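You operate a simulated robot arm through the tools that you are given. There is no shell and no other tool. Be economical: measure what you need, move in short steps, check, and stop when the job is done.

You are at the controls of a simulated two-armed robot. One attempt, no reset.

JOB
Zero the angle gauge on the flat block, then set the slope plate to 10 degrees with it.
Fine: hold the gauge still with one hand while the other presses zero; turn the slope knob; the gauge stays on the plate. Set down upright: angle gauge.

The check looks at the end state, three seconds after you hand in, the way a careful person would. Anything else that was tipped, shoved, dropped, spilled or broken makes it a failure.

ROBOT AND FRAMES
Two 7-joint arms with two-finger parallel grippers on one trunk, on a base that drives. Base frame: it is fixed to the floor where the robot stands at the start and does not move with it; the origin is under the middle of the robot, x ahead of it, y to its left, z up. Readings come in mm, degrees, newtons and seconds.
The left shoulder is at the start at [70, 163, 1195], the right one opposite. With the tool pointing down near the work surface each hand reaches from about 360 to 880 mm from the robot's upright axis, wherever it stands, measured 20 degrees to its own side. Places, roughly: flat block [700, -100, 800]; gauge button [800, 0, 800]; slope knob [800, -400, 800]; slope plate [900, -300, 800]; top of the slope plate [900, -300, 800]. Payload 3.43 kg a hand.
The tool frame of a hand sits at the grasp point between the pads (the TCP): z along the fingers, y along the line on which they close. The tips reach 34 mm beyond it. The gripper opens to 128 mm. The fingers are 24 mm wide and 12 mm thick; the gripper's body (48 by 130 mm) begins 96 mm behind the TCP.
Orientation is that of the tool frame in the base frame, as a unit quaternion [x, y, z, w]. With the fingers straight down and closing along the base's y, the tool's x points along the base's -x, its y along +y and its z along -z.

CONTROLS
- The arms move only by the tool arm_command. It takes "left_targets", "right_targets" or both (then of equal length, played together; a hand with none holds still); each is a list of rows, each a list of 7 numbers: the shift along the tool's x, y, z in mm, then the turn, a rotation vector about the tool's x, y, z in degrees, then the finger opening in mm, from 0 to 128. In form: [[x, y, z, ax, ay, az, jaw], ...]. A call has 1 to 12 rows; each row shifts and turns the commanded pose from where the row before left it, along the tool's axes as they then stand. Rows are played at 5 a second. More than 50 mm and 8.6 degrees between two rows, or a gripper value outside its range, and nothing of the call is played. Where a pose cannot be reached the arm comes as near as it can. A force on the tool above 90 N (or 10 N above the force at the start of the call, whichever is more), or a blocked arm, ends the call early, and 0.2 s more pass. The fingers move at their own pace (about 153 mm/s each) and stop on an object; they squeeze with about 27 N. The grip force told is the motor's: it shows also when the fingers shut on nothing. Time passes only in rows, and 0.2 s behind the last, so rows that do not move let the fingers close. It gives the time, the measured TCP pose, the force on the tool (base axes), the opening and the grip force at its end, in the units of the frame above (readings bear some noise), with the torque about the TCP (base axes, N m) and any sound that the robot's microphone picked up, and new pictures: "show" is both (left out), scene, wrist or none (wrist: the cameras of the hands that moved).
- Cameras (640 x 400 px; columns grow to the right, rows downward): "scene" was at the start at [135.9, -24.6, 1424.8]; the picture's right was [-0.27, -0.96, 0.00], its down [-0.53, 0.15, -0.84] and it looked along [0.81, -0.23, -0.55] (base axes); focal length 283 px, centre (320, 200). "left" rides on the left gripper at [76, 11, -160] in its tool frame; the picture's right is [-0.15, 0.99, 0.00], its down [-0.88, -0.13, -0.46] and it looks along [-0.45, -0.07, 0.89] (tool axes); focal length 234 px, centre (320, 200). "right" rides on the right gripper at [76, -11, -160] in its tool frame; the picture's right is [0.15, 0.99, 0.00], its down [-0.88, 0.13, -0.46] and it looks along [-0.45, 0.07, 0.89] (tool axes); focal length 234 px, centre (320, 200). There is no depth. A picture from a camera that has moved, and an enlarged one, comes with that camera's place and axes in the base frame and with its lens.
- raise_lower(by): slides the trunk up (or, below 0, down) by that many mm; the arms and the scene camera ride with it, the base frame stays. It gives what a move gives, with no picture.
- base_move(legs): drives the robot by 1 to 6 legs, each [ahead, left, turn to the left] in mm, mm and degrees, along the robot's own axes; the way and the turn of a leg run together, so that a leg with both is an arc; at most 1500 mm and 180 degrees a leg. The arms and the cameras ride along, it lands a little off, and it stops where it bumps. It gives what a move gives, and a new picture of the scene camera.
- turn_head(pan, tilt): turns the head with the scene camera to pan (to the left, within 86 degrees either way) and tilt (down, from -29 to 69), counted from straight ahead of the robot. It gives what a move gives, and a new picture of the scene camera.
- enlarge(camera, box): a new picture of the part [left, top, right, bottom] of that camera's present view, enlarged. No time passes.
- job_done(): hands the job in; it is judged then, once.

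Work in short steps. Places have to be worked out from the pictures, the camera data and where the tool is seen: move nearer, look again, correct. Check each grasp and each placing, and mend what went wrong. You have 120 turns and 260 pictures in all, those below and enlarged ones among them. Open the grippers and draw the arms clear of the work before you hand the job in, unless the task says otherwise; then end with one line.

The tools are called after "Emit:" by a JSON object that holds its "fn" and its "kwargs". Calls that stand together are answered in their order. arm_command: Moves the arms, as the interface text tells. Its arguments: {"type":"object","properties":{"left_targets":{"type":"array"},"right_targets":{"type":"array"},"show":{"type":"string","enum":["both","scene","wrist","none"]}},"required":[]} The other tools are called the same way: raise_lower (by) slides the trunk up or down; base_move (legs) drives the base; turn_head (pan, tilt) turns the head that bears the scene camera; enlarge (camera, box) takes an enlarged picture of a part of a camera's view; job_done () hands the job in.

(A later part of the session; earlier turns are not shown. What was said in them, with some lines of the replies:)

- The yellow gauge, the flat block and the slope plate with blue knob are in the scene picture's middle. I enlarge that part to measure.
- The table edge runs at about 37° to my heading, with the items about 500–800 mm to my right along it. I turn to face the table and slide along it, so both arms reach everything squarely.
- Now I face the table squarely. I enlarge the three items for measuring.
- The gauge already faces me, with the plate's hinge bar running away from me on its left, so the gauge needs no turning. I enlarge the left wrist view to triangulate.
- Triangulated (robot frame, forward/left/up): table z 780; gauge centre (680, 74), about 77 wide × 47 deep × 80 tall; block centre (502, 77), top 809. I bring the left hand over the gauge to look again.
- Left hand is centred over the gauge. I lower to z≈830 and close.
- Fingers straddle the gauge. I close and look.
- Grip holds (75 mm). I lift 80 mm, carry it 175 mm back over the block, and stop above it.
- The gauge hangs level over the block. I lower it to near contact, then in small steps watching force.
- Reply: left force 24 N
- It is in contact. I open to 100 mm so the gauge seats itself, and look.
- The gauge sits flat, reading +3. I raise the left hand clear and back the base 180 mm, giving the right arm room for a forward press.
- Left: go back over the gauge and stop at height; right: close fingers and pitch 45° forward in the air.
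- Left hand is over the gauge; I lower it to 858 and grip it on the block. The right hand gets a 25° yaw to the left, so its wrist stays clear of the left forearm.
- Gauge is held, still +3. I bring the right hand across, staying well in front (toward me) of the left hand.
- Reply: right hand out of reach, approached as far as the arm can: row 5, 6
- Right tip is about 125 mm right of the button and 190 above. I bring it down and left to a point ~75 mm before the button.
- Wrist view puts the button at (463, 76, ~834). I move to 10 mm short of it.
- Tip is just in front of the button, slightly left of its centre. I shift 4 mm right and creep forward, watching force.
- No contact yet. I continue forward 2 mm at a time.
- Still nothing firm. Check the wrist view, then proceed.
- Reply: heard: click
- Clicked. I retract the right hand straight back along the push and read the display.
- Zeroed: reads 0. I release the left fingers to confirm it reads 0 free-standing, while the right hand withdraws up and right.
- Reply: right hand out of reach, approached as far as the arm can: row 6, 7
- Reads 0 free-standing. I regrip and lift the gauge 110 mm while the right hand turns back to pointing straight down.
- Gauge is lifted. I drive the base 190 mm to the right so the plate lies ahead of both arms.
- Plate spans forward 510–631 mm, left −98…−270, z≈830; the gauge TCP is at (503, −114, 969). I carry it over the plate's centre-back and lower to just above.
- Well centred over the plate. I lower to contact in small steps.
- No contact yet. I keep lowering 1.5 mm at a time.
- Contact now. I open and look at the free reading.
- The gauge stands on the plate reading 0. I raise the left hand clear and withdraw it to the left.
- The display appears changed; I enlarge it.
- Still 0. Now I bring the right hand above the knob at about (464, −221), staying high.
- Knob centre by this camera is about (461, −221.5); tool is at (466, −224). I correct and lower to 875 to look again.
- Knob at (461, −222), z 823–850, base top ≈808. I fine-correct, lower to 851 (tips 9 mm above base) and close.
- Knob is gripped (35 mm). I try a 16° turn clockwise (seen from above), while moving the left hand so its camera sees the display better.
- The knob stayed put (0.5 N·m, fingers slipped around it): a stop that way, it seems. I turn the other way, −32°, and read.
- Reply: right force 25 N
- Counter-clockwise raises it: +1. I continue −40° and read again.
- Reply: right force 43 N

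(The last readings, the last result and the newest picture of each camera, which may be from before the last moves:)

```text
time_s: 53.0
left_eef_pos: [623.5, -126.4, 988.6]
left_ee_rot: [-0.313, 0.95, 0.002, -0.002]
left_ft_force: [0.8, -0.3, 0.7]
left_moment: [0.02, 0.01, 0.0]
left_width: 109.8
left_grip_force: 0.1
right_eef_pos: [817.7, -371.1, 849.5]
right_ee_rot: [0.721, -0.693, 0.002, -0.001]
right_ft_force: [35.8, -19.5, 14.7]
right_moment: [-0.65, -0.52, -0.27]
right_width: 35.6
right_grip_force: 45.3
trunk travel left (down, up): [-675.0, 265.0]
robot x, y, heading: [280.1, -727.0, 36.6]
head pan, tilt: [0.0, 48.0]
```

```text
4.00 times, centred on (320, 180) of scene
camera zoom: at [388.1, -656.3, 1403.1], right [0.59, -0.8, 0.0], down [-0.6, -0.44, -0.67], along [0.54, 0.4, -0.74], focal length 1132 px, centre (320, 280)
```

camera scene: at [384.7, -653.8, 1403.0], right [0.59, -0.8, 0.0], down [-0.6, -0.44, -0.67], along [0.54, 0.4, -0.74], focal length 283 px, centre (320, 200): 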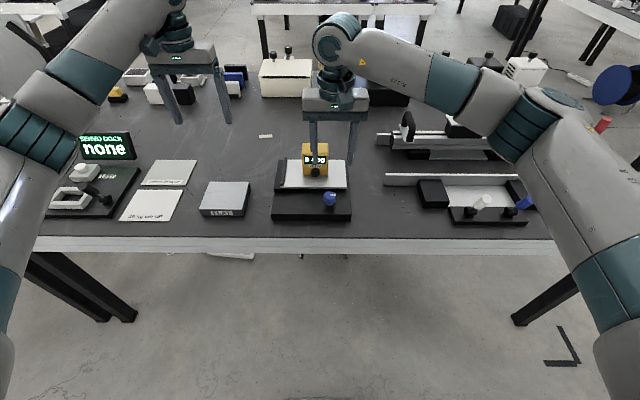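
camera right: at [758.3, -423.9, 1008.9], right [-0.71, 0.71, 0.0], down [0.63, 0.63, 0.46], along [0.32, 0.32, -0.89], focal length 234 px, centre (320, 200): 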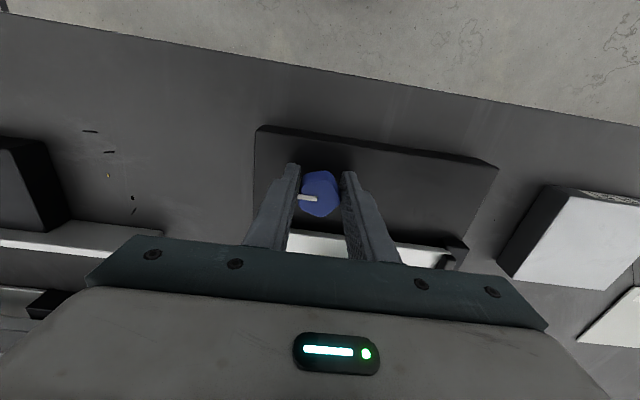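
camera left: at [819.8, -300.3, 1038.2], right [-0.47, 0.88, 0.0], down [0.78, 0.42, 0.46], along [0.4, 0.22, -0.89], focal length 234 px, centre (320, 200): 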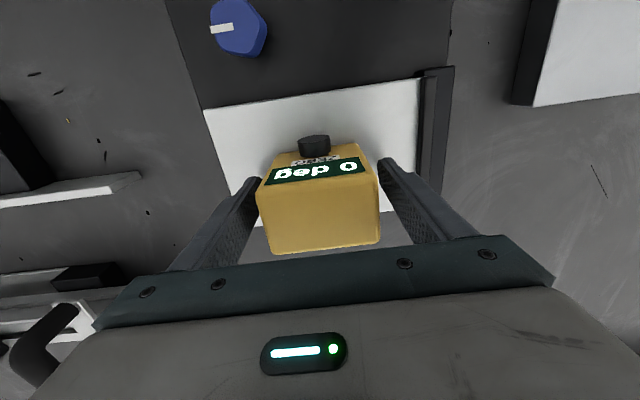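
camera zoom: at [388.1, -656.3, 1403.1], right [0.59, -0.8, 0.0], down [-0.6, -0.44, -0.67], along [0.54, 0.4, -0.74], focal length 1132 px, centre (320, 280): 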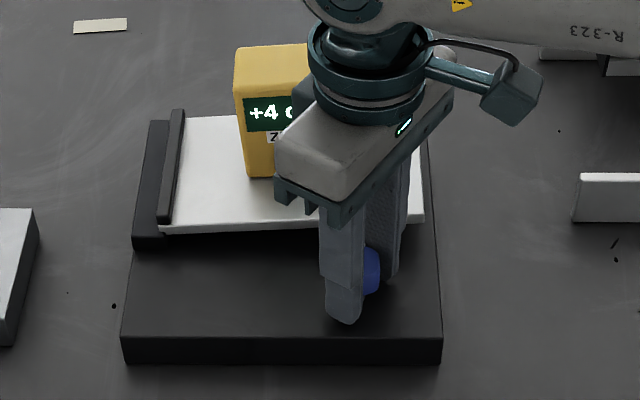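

+4 after about 40°, so ~13° of knob per degree. The grip is side-loading the knob, so I release gently to see where the tool relaxes, before regripping.

Emit:
{"fn": "arm_command", "kwargs": {"right_targets": [[0, 0, 0, 0, 0, 0, 45], [0, 0, 0, 0, 0, 0, 56], [0, 0, 0, 0, 0, 0, 56]], "show": "wrist"}}

Emit:
{"fn": "enlarge", "kwargs": {"camera": "scene", "box": [260, 130, 380, 230]}}

Emit:
{"fn": "enlarge", "kwargs": {"camera": "right", "box": [250, 120, 390, 240]}}

```text
time_s: 53.8
left_eef_pos: [620.8, -124.3, 987.9]
left_ee_rot: [-0.314, 0.949, 0.0, 0.0]
left_ft_force: [-0.3, 0.3, -0.1]
left_moment: [-0.01, 0.04, 0.03]
left_width: 109.9
left_grip_force: 0.1
right_eef_pos: [811.1, -366.4, 850.4]
right_ee_rot: [0.723, -0.69, -0.001, 0.001]
right_ft_force: [0.5, -0.4, 0.2]
right_moment: [-0.02, 0.0, -0.02]
right_width: 56.3
right_grip_force: 0.0
trunk travel left (down, up): [-675.0, 265.0]
robot x, y, heading: [280.6, -729.7, 36.4]
head pan, tilt: [0.0, 48.0]
camera right: at [824.6, -443.0, 1007.8], right [-0.98, -0.19, 0.0], down [-0.17, 0.87, 0.46], along [-0.09, 0.45, -0.89], focal length 234 px, centre (320, 200)
```

right: 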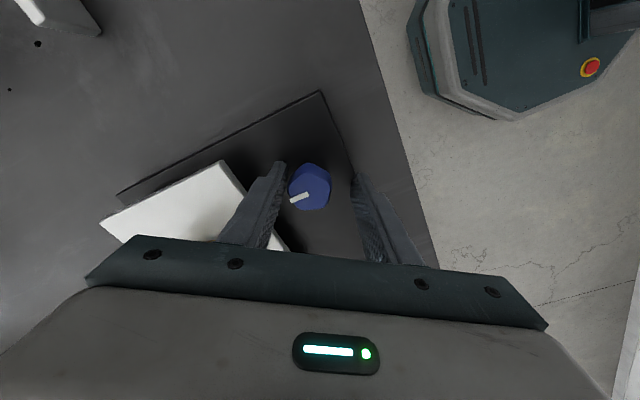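

```text
4.00 times, centred on (320, 180) of scene
camera zoom: at [383.8, -652.3, 1403.0], right [0.6, -0.8, 0.0], down [-0.6, -0.44, -0.67], along [0.54, 0.4, -0.74], focal length 1132 px, centre (320, 280)
```

zoom: 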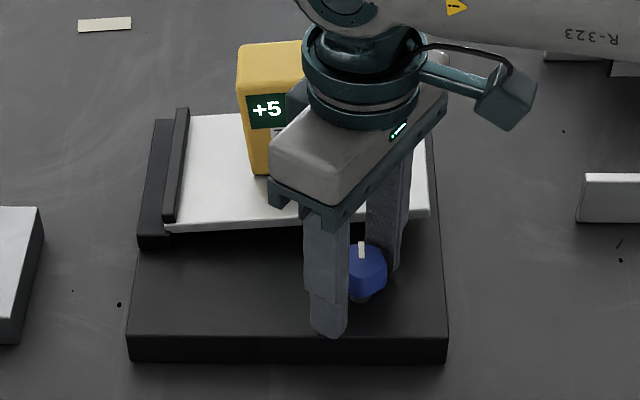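

```text
3.33 times, centred on (320, 180) of right
camera zoom: at [824.6, -443.0, 1007.8], right [-0.98, -0.19, 0.0], down [-0.17, 0.87, 0.46], along [-0.09, 0.45, -0.89], focal length 781 px, centre (320, 267)
```

zoom: 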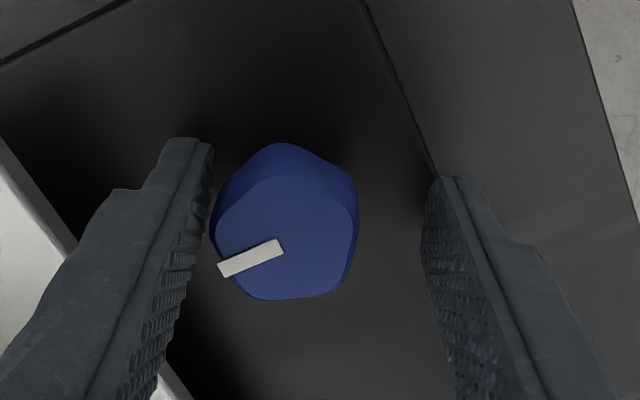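

Pentagonal knob, axis at base (817, −370), about 6 mm from my relaxed tool centre; free reading +5. I recentre and rotate back 72° with open fingers, then regrip.

Emit:
{"fn": "arm_command", "kwargs": {"right_targets": [[3.6, -6, 0, 0, 0, 0, 56], [0, 0, 0, 0, 0, 8, 56], [0, 0, 0, 0, 0, 8, 56], [0, 0, 0, 0, 0, 8, 56], [0, 0, 0, 0, 0, 8, 56], [0, 0, 0, 0, 0, 8, 56], [0, 0, 0, 0, 0, 8, 56], [0, 0, 0, 0, 0, 8, 56], [0, 0, 0, 0, 0, 8, 56], [0, 0, 0, 0, 0, 8, 56], [0, 0, 0, 0, 0, 0, 56]], "show": "none"}}

Emit:
{"fn": "enlarge", "kwargs": {"camera": "right", "box": [250, 120, 390, 240]}}

Emit:
{"fn": "enlarge", "kwargs": {"camera": "left", "box": [40, 120, 240, 270]}}

```text
time_s: 56.2
left_eef_pos: [619.8, -123.5, 988.5]
left_ee_rot: [-0.313, 0.95, -0.001, 0.0]
left_ft_force: [-0.3, -0.1, -0.4]
left_moment: [0.0, -0.02, -0.01]
left_width: 109.9
left_grip_force: 0.0
right_eef_pos: [817.9, -369.4, 849.6]
right_ee_rot: [-0.177, 0.984, 0.0, -0.001]
right_ft_force: [0.4, -0.2, 0.2]
right_moment: [0.0, -0.01, -0.01]
right_width: 56.2
right_grip_force: 0.0
trunk travel left (down, up): [-675.0, 265.0]
robot x, y, heading: [285.7, -728.3, 36.5]
head pan, tilt: [0.0, 48.0]
```

```text
3.33 times, centred on (320, 180) of right
camera zoom: at [750.5, -408.2, 1008.3], right [-0.48, 0.88, 0.0], down [0.78, 0.43, 0.46], along [0.4, 0.22, -0.89], focal length 781 px, centre (320, 267)
```

zoom: 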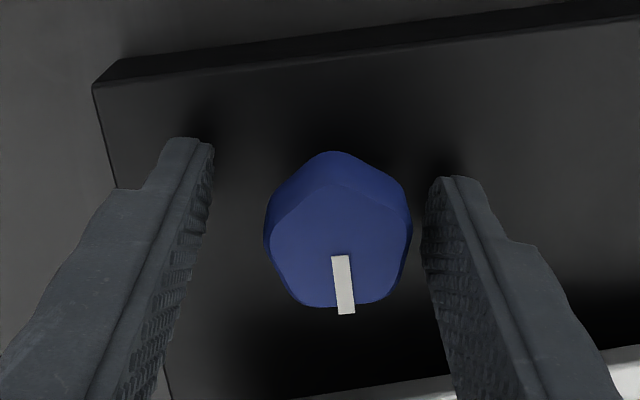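

```text
2.67 times, centred on (140, 195) of left
camera zoom: at [553.9, -160.2, 1147.9], right [-0.47, 0.88, 0.0], down [0.78, 0.42, 0.46], along [0.4, 0.22, -0.89], focal length 624 px, centre (800, 213)
```

zoom: 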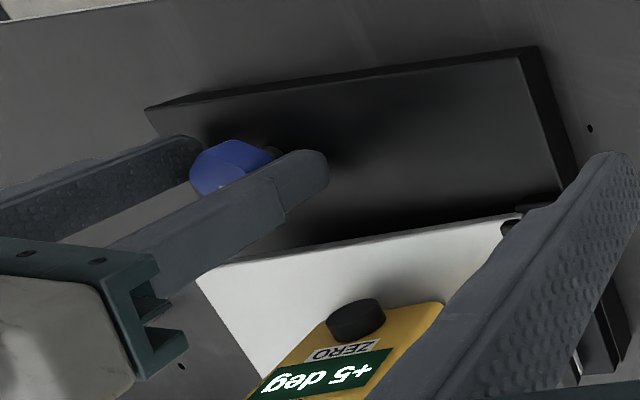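

Centred within ~2 mm. I nudge 1.5 mm, close, and turn −32°, checking force.

Emit:
{"fn": "arm_command", "kwargs": {"right_targets": [[0, 1.5, 0, 0, 0, 0, 56], [0, 0, 0, 0, 0, 0, 30], [0, 0, 0, 0, 0, 0, 20], [0, 0, 0, 0, 0, 0, 20], [0, 0, 0, 0, 0, -8, 20], [0, 0, 0, 0, 0, -8, 20], [0, 0, 0, 0, 0, -8, 20], [0, 0, 0, 0, 0, -8, 20], [0, 0, 0, 0, 0, 0, 20]], "show": "none"}}

Emit:
{"fn": "enlarge", "kwargs": {"camera": "left", "box": [40, 120, 240, 270]}}

```text
time_s: 58.2
left_eef_pos: [619.6, -121.4, 986.5]
left_ee_rot: [-0.314, 0.95, -0.001, 0.0]
left_ft_force: [-0.3, -0.2, 0.3]
left_moment: [0.01, -0.01, -0.03]
left_width: 109.8
left_grip_force: 0.0
right_eef_pos: [816.3, -367.5, 848.8]
right_ee_rot: [-0.443, 0.896, 0.0, 0.0]
right_ft_force: [-4.6, 18.3, -0.8]
right_moment: [0.97, -0.2, 0.02]
right_width: 35.2
right_grip_force: 45.1
trunk travel left (down, up): [-675.0, 265.0]
robot x, y, heading: [281.3, -728.5, 36.5]
head pan, tilt: [0.0, 48.0]
```

```text
2.67 times, centred on (140, 195) of left
camera zoom: at [553.3, -158.2, 1147.0], right [-0.47, 0.88, 0.0], down [0.78, 0.42, 0.46], along [0.4, 0.21, -0.89], focal length 624 px, centre (800, 213)
```

zoom: 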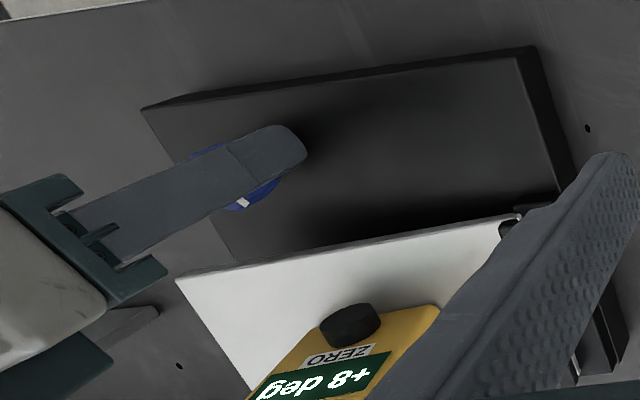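

+8 now. I turn another −16° and read.

Emit:
{"fn": "arm_command", "kwargs": {"right_targets": [[0, 0, 0, 0, 0, -8, 20], [0, 0, 0, 0, 0, -8, 20], [0, 0, 0, 0, 0, 0, 20]], "show": "none"}}

Emit:
{"fn": "enlarge", "kwargs": {"camera": "left", "box": [60, 170, 260, 290]}}

```text
time_s: 59.0
left_eef_pos: [620.7, -122.0, 986.0]
left_ee_rot: [-0.314, 0.949, -0.001, -0.001]
left_ft_force: [0.7, 1.0, 0.7]
left_moment: [-0.03, 0.0, 0.02]
left_width: 110.3
left_grip_force: 0.0
right_eef_pos: [816.0, -369.0, 849.8]
right_ee_rot: [-0.565, 0.825, -0.001, 0.002]
right_ft_force: [-3.5, 20.5, 3.3]
right_moment: [0.66, 0.11, -0.03]
right_width: 35.3
right_grip_force: 45.6
trunk travel left (down, up): [-675.0, 265.0]
robot x, y, heading: [280.5, -726.3, 36.6]
head pan, tilt: [0.0, 48.0]
```

```text
3.20 times, centred on (160, 230) of left
camera zoom: at [553.1, -158.0, 1147.0], right [-0.47, 0.88, 0.0], down [0.78, 0.42, 0.46], along [0.4, 0.21, -0.89], focal length 749 px, centre (832, 104)
```

zoom: 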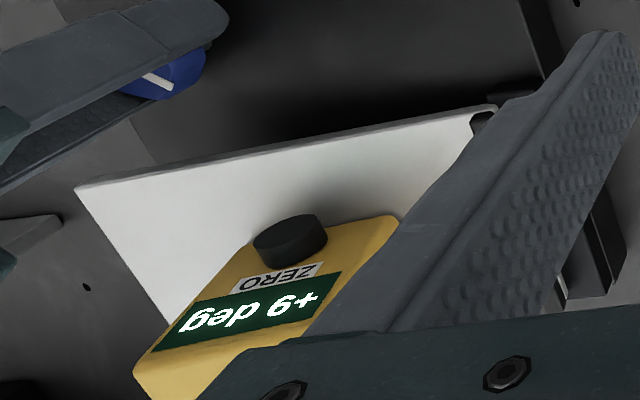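

+9. I turn in −4° steps to find where 10 begins.

Emit:
{"fn": "arm_command", "kwargs": {"right_targets": [[0, 0, 0, 0, 0, -4, 20], [0, 0, 0, 0, 0, 0, 20], [0, 0, 0, 0, 0, 0, 20]], "show": "none"}}

Emit:
{"fn": "enlarge", "kwargs": {"camera": "left", "box": [60, 170, 260, 290]}}

Emit:
{"fn": "arm_command", "kwargs": {"right_targets": [[0, 0, 0, 0, 0, -4, 20], [0, 0, 0, 0, 0, 0, 20], [0, 0, 0, 0, 0, 0, 20]], "show": "none"}}

Emit:
{"fn": "enlarge", "kwargs": {"camera": "left", "box": [60, 170, 260, 290]}}

```text
time_s: 59.8
left_eef_pos: [620.2, -122.8, 987.8]
left_ee_rot: [-0.314, 0.949, -0.001, 0.0]
left_ft_force: [-0.1, -0.5, 0.5]
left_moment: [-0.01, -0.02, 0.0]
left_width: 110.1
left_grip_force: 0.0
right_eef_pos: [818.0, -367.1, 849.4]
right_ee_rot: [-0.593, 0.805, -0.001, 0.001]
right_ft_force: [-2.0, 20.5, 6.8]
right_moment: [0.3, 0.21, 0.02]
right_width: 35.0
right_grip_force: 45.2
trunk travel left (down, up): [-675.0, 265.0]
robot x, y, heading: [280.6, -725.0, 36.4]
head pan, tilt: [0.0, 48.0]
```

```text
3.20 times, centred on (160, 230) of left
camera zoom: at [553.2, -158.2, 1147.0], right [-0.47, 0.88, 0.0], down [0.78, 0.42, 0.46], along [0.4, 0.21, -0.89], focal length 749 px, centre (832, 104)
```

zoom: 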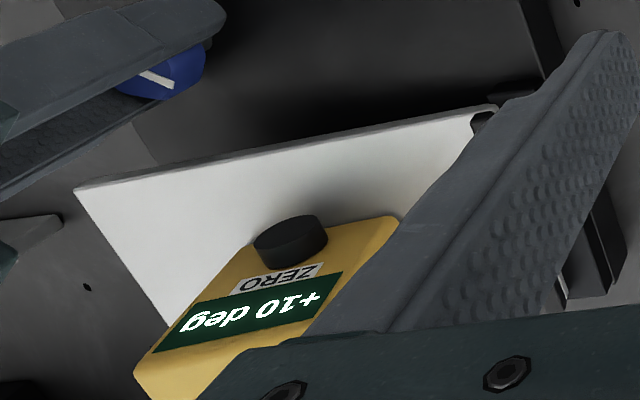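

```text
time_s: 60.6
left_eef_pos: [620.0, -122.4, 987.4]
left_ee_rot: [-0.314, 0.949, 0.0, 0.0]
left_ft_force: [0.4, 0.3, 0.7]
left_moment: [0.02, 0.0, 0.01]
left_width: 110.2
left_grip_force: 0.1
right_eef_pos: [817.1, -367.1, 849.6]
right_ee_rot: [-0.619, 0.786, -0.001, 0.001]
right_ft_force: [1.6, 21.1, 7.3]
right_moment: [0.35, 0.06, 0.04]
right_width: 35.1
right_grip_force: 44.6
trunk travel left (down, up): [-675.0, 265.0]
robot x, y, heading: [282.9, -727.3, 36.4]
head pan, tilt: [0.0, 48.0]
```

```text
3.20 times, centred on (160, 230) of left
camera zoom: at [553.4, -158.3, 1147.0], right [-0.47, 0.88, 0.0], down [0.78, 0.42, 0.46], along [0.4, 0.21, -0.89], focal length 749 px, centre (832, 104)
```

zoom: 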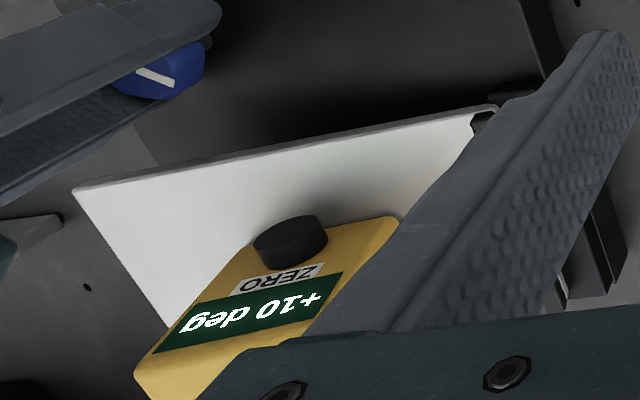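

10 began within the first step, and the band is ~11° wide, so I am near its middle. I open the fingers gently and read it free.

Emit:
{"fn": "arm_command", "kwargs": {"right_targets": [[0, 0, 0, 0, 0, 0, 40], [0, 0, 0, 0, 0, 0, 50], [0, 0, 0, 0, 0, 0, 56], [0, 0, 0, 0, 0, 0, 56], [0, 0, 0, 0, 0, 0, 56]], "show": "wrist"}}

Emit:
{"fn": "enlarge", "kwargs": {"camera": "left", "box": [60, 170, 260, 290]}}

```text
time_s: 61.8
left_eef_pos: [621.8, -124.6, 987.8]
left_ee_rot: [-0.314, 0.949, -0.001, 0.0]
left_ft_force: [0.3, 0.1, 0.0]
left_moment: [-0.01, 0.02, -0.05]
left_width: 110.0
left_grip_force: 0.2
right_eef_pos: [816.5, -368.9, 849.6]
right_ee_rot: [-0.619, 0.785, 0.0, 0.001]
right_ft_force: [-1.1, -0.4, -0.3]
right_moment: [0.0, 0.02, 0.01]
right_width: 56.1
right_grip_force: 0.1
trunk travel left (down, up): [-675.0, 265.0]
robot x, y, heading: [281.4, -728.0, 36.6]
head pan, tilt: [0.0, 48.0]
camera right: at [810.2, -446.3, 1008.4], right [-1.0, 0.09, 0.0], down [0.08, 0.89, 0.46], along [0.04, 0.45, -0.89], focal length 234 px, centre (320, 200)
```

right: 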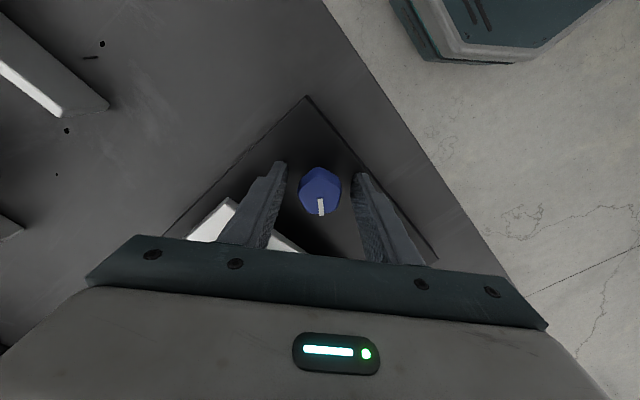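

```text
3.20 times, centred on (160, 230) of left
camera zoom: at [553.9, -160.1, 1147.9], right [-0.47, 0.88, 0.0], down [0.78, 0.42, 0.46], along [0.4, 0.22, -0.89], focal length 749 px, centre (832, 104)
```

zoom: 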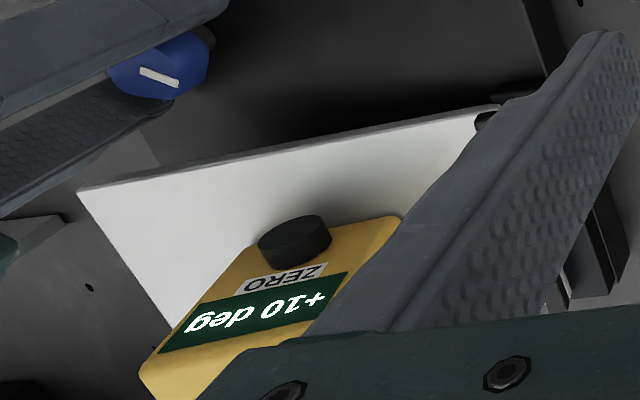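

Still +10 free. I raise the right hand straight up and draw it away, and the left hand up and away too.

Emit:
{"fn": "arm_command", "kwargs": {"left_targets": [[0, 0, -20, 0, 0, 0, 110], [0, 0, -20, 0, 0, 0, 110], [0, 20, -20, 0, 0, 0, 110], [0, 30, -20, 0, 0, 0, 110], [0, 30, -20, 0, 0, 0, 110], [0, 30, 0, 0, 0, 0, 110], [0, 30, 0, 0, 0, 0, 110], [0, 0, 0, 0, 0, 0, 110]], "right_targets": [[0, 0, -20, 0, 0, 0, 60], [0, 0, -45, 0, 0, 0, 60], [0, 0, -45, 0, 0, 0, 60], [0, 0, -45, 0, 0, 0, 60], [45, 0, -15, 0, 0, 0, 60], [45, 0, 0, 0, 0, 0, 60], [45, 0, 0, 0, 0, 0, 60], [0, 0, 0, 0, 0, 0, 60]], "show": "scene"}}

Emit:
{"fn": "enlarge", "kwargs": {"camera": "scene", "box": [190, 120, 390, 240]}}

```text
time_s: 63.6
left_eef_pos: [539.6, -12.1, 1086.9]
left_ee_rot: [-0.315, 0.949, 0.0, 0.0]
left_ft_force: [0.1, 0.7, -0.8]
left_moment: [-0.05, 0.04, -0.01]
left_width: 110.1
left_grip_force: 0.0
right_eef_pos: [786.9, -499.8, 1021.3]
right_ee_rot: [-0.619, 0.785, 0.0, 0.0]
right_ft_force: [0.2, -0.8, -0.2]
right_moment: [0.01, -0.03, 0.03]
right_width: 60.0
right_grip_force: 0.1
trunk travel left (down, up): [-675.0, 265.0]
robot x, y, heading: [277.8, -731.1, 36.2]
head pan, tilt: [0.0, 48.0]
camera scene: at [384.9, -652.0, 1402.9], right [0.59, -0.8, 0.0], down [-0.6, -0.44, -0.67], along [0.54, 0.4, -0.74], focal length 283 px, centre (320, 200)
```

scene: 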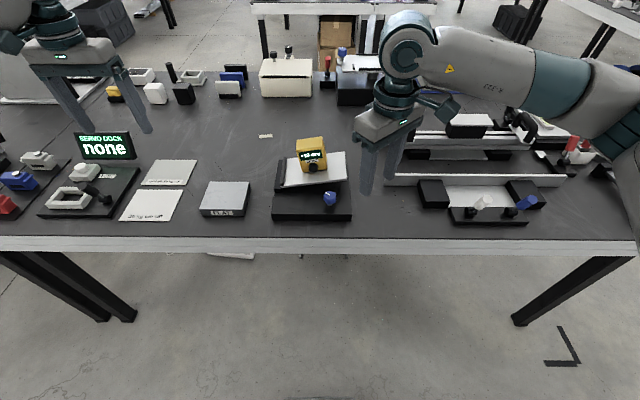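

```text
3.20 times, centred on (290, 180) of scene
camera zoom: at [384.9, -652.0, 1402.9], right [0.59, -0.8, 0.0], down [-0.6, -0.44, -0.67], along [0.54, 0.4, -0.74], focal length 906 px, centre (416, 264)
```

zoom: 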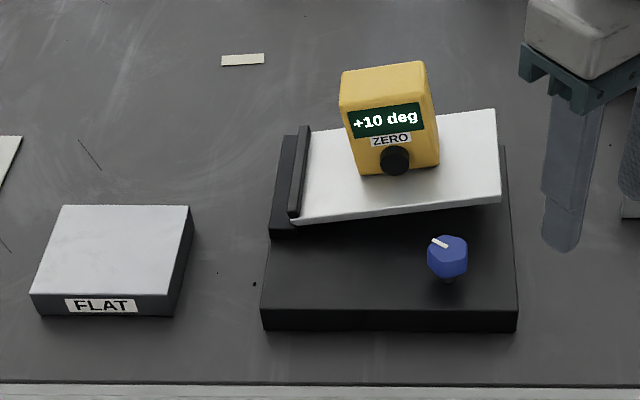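

+10, gauge upright on the plate, the block untouched. I lift the right hand further clear and check the gauge isn't creeping.

Emit:
{"fn": "arm_command", "kwargs": {"right_targets": [[0, 0, -40, 0, 0, 0, 60], [40, 0, -40, 0, 0, 0, 60], [40, 0, 0, 0, 0, 0, 60], [0, 0, 0, 0, 0, 0, 60], [0, 0, 0, 0, 0, 0, 60], [0, 0, 0, 0, 0, 0, 60], [0, 0, 0, 0, 0, 0, 60], [0, 0, 0, 0, 0, 0, 60], [0, 0, 0, 0, 0, 0, 60], [0, 0, 0, 0, 0, 0, 60], [0, 0, 0, 0, 0, 0, 60], [0, 0, 0, 0, 0, 0, 60]], "show": "none"}}

Emit:
{"fn": "enlarge", "kwargs": {"camera": "scene", "box": [190, 120, 390, 240]}}

```text
refused: row 2 steps farther than a row can; nothing moved
```

```text
3.20 times, centred on (290, 180) of scene
camera zoom: at [384.9, -652.0, 1402.9], right [0.59, -0.8, 0.0], down [-0.6, -0.44, -0.67], along [0.54, 0.4, -0.74], focal length 906 px, centre (416, 264)
```

zoom: 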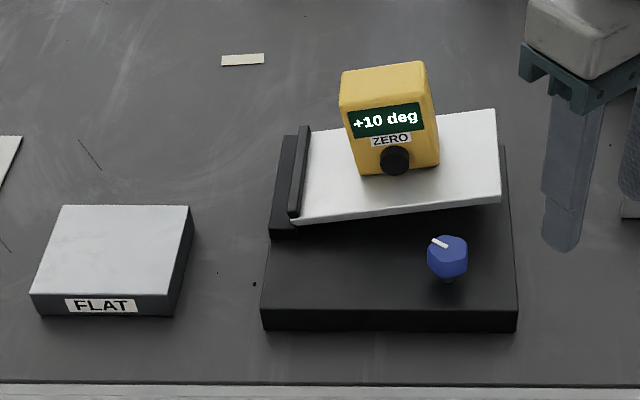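

That row was too long, so nothing moved; I repeat it with shorter steps.

Emit:
{"fn": "arm_command", "kwargs": {"right_targets": [[0, 0, -40, 0, 0, 0, 60], [25, 0, -30, 0, 0, 0, 60], [40, 0, 0, 0, 0, 0, 60], [0, 0, 0, 0, 0, 0, 60], [0, 0, 0, 0, 0, 0, 60], [0, 0, 0, 0, 0, 0, 60], [0, 0, 0, 0, 0, 0, 60], [0, 0, 0, 0, 0, 0, 60], [0, 0, 0, 0, 0, 0, 60], [0, 0, 0, 0, 0, 0, 60], [0, 0, 0, 0, 0, 0, 60], [0, 0, 0, 0, 0, 0, 60]], "show": "none"}}

Emit:
{"fn": "enlarge", "kwargs": {"camera": "scene", "box": [190, 120, 390, 240]}}

```text
time_s: 66.2
left_eef_pos: [542.2, -13.4, 1087.5]
left_ee_rot: [-0.314, 0.949, 0.0, 0.0]
left_ft_force: [0.2, -0.1, 0.1]
left_moment: [0.01, 0.05, 0.0]
left_width: 110.0
left_grip_force: 0.2
right_eef_pos: [768.8, -564.0, 1092.1]
right_ee_rot: [-0.619, 0.785, 0.0, 0.001]
right_ft_force: [0.1, 0.1, 1.1]
right_moment: [-0.02, -0.02, -0.01]
right_width: 59.9
right_grip_force: 0.2
trunk travel left (down, up): [-675.0, 265.0]
robot x, y, heading: [282.3, -729.1, 36.5]
head pan, tilt: [0.0, 48.0]
```

```text
3.20 times, centred on (290, 180) of scene
camera zoom: at [384.2, -652.5, 1403.0], right [0.59, -0.8, 0.0], down [-0.6, -0.44, -0.67], along [0.54, 0.4, -0.74], focal length 906 px, centre (416, 264)
```

zoom: 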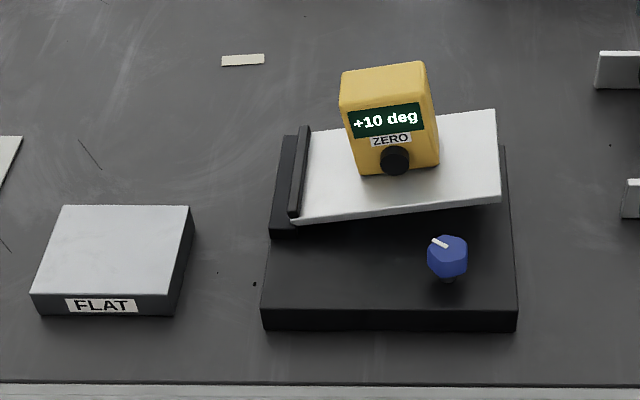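

The gauge is stable at +10, hands are clear and open. I hand in.

Emit:
{"fn": "job_done", "kwargs": {}}

```text
The job is handed in.
```

I zeroed the gauge on the flat block and set the slope plate with it: the gauge stands upright on the plate and reads +10 degrees, with both hands open and clear.
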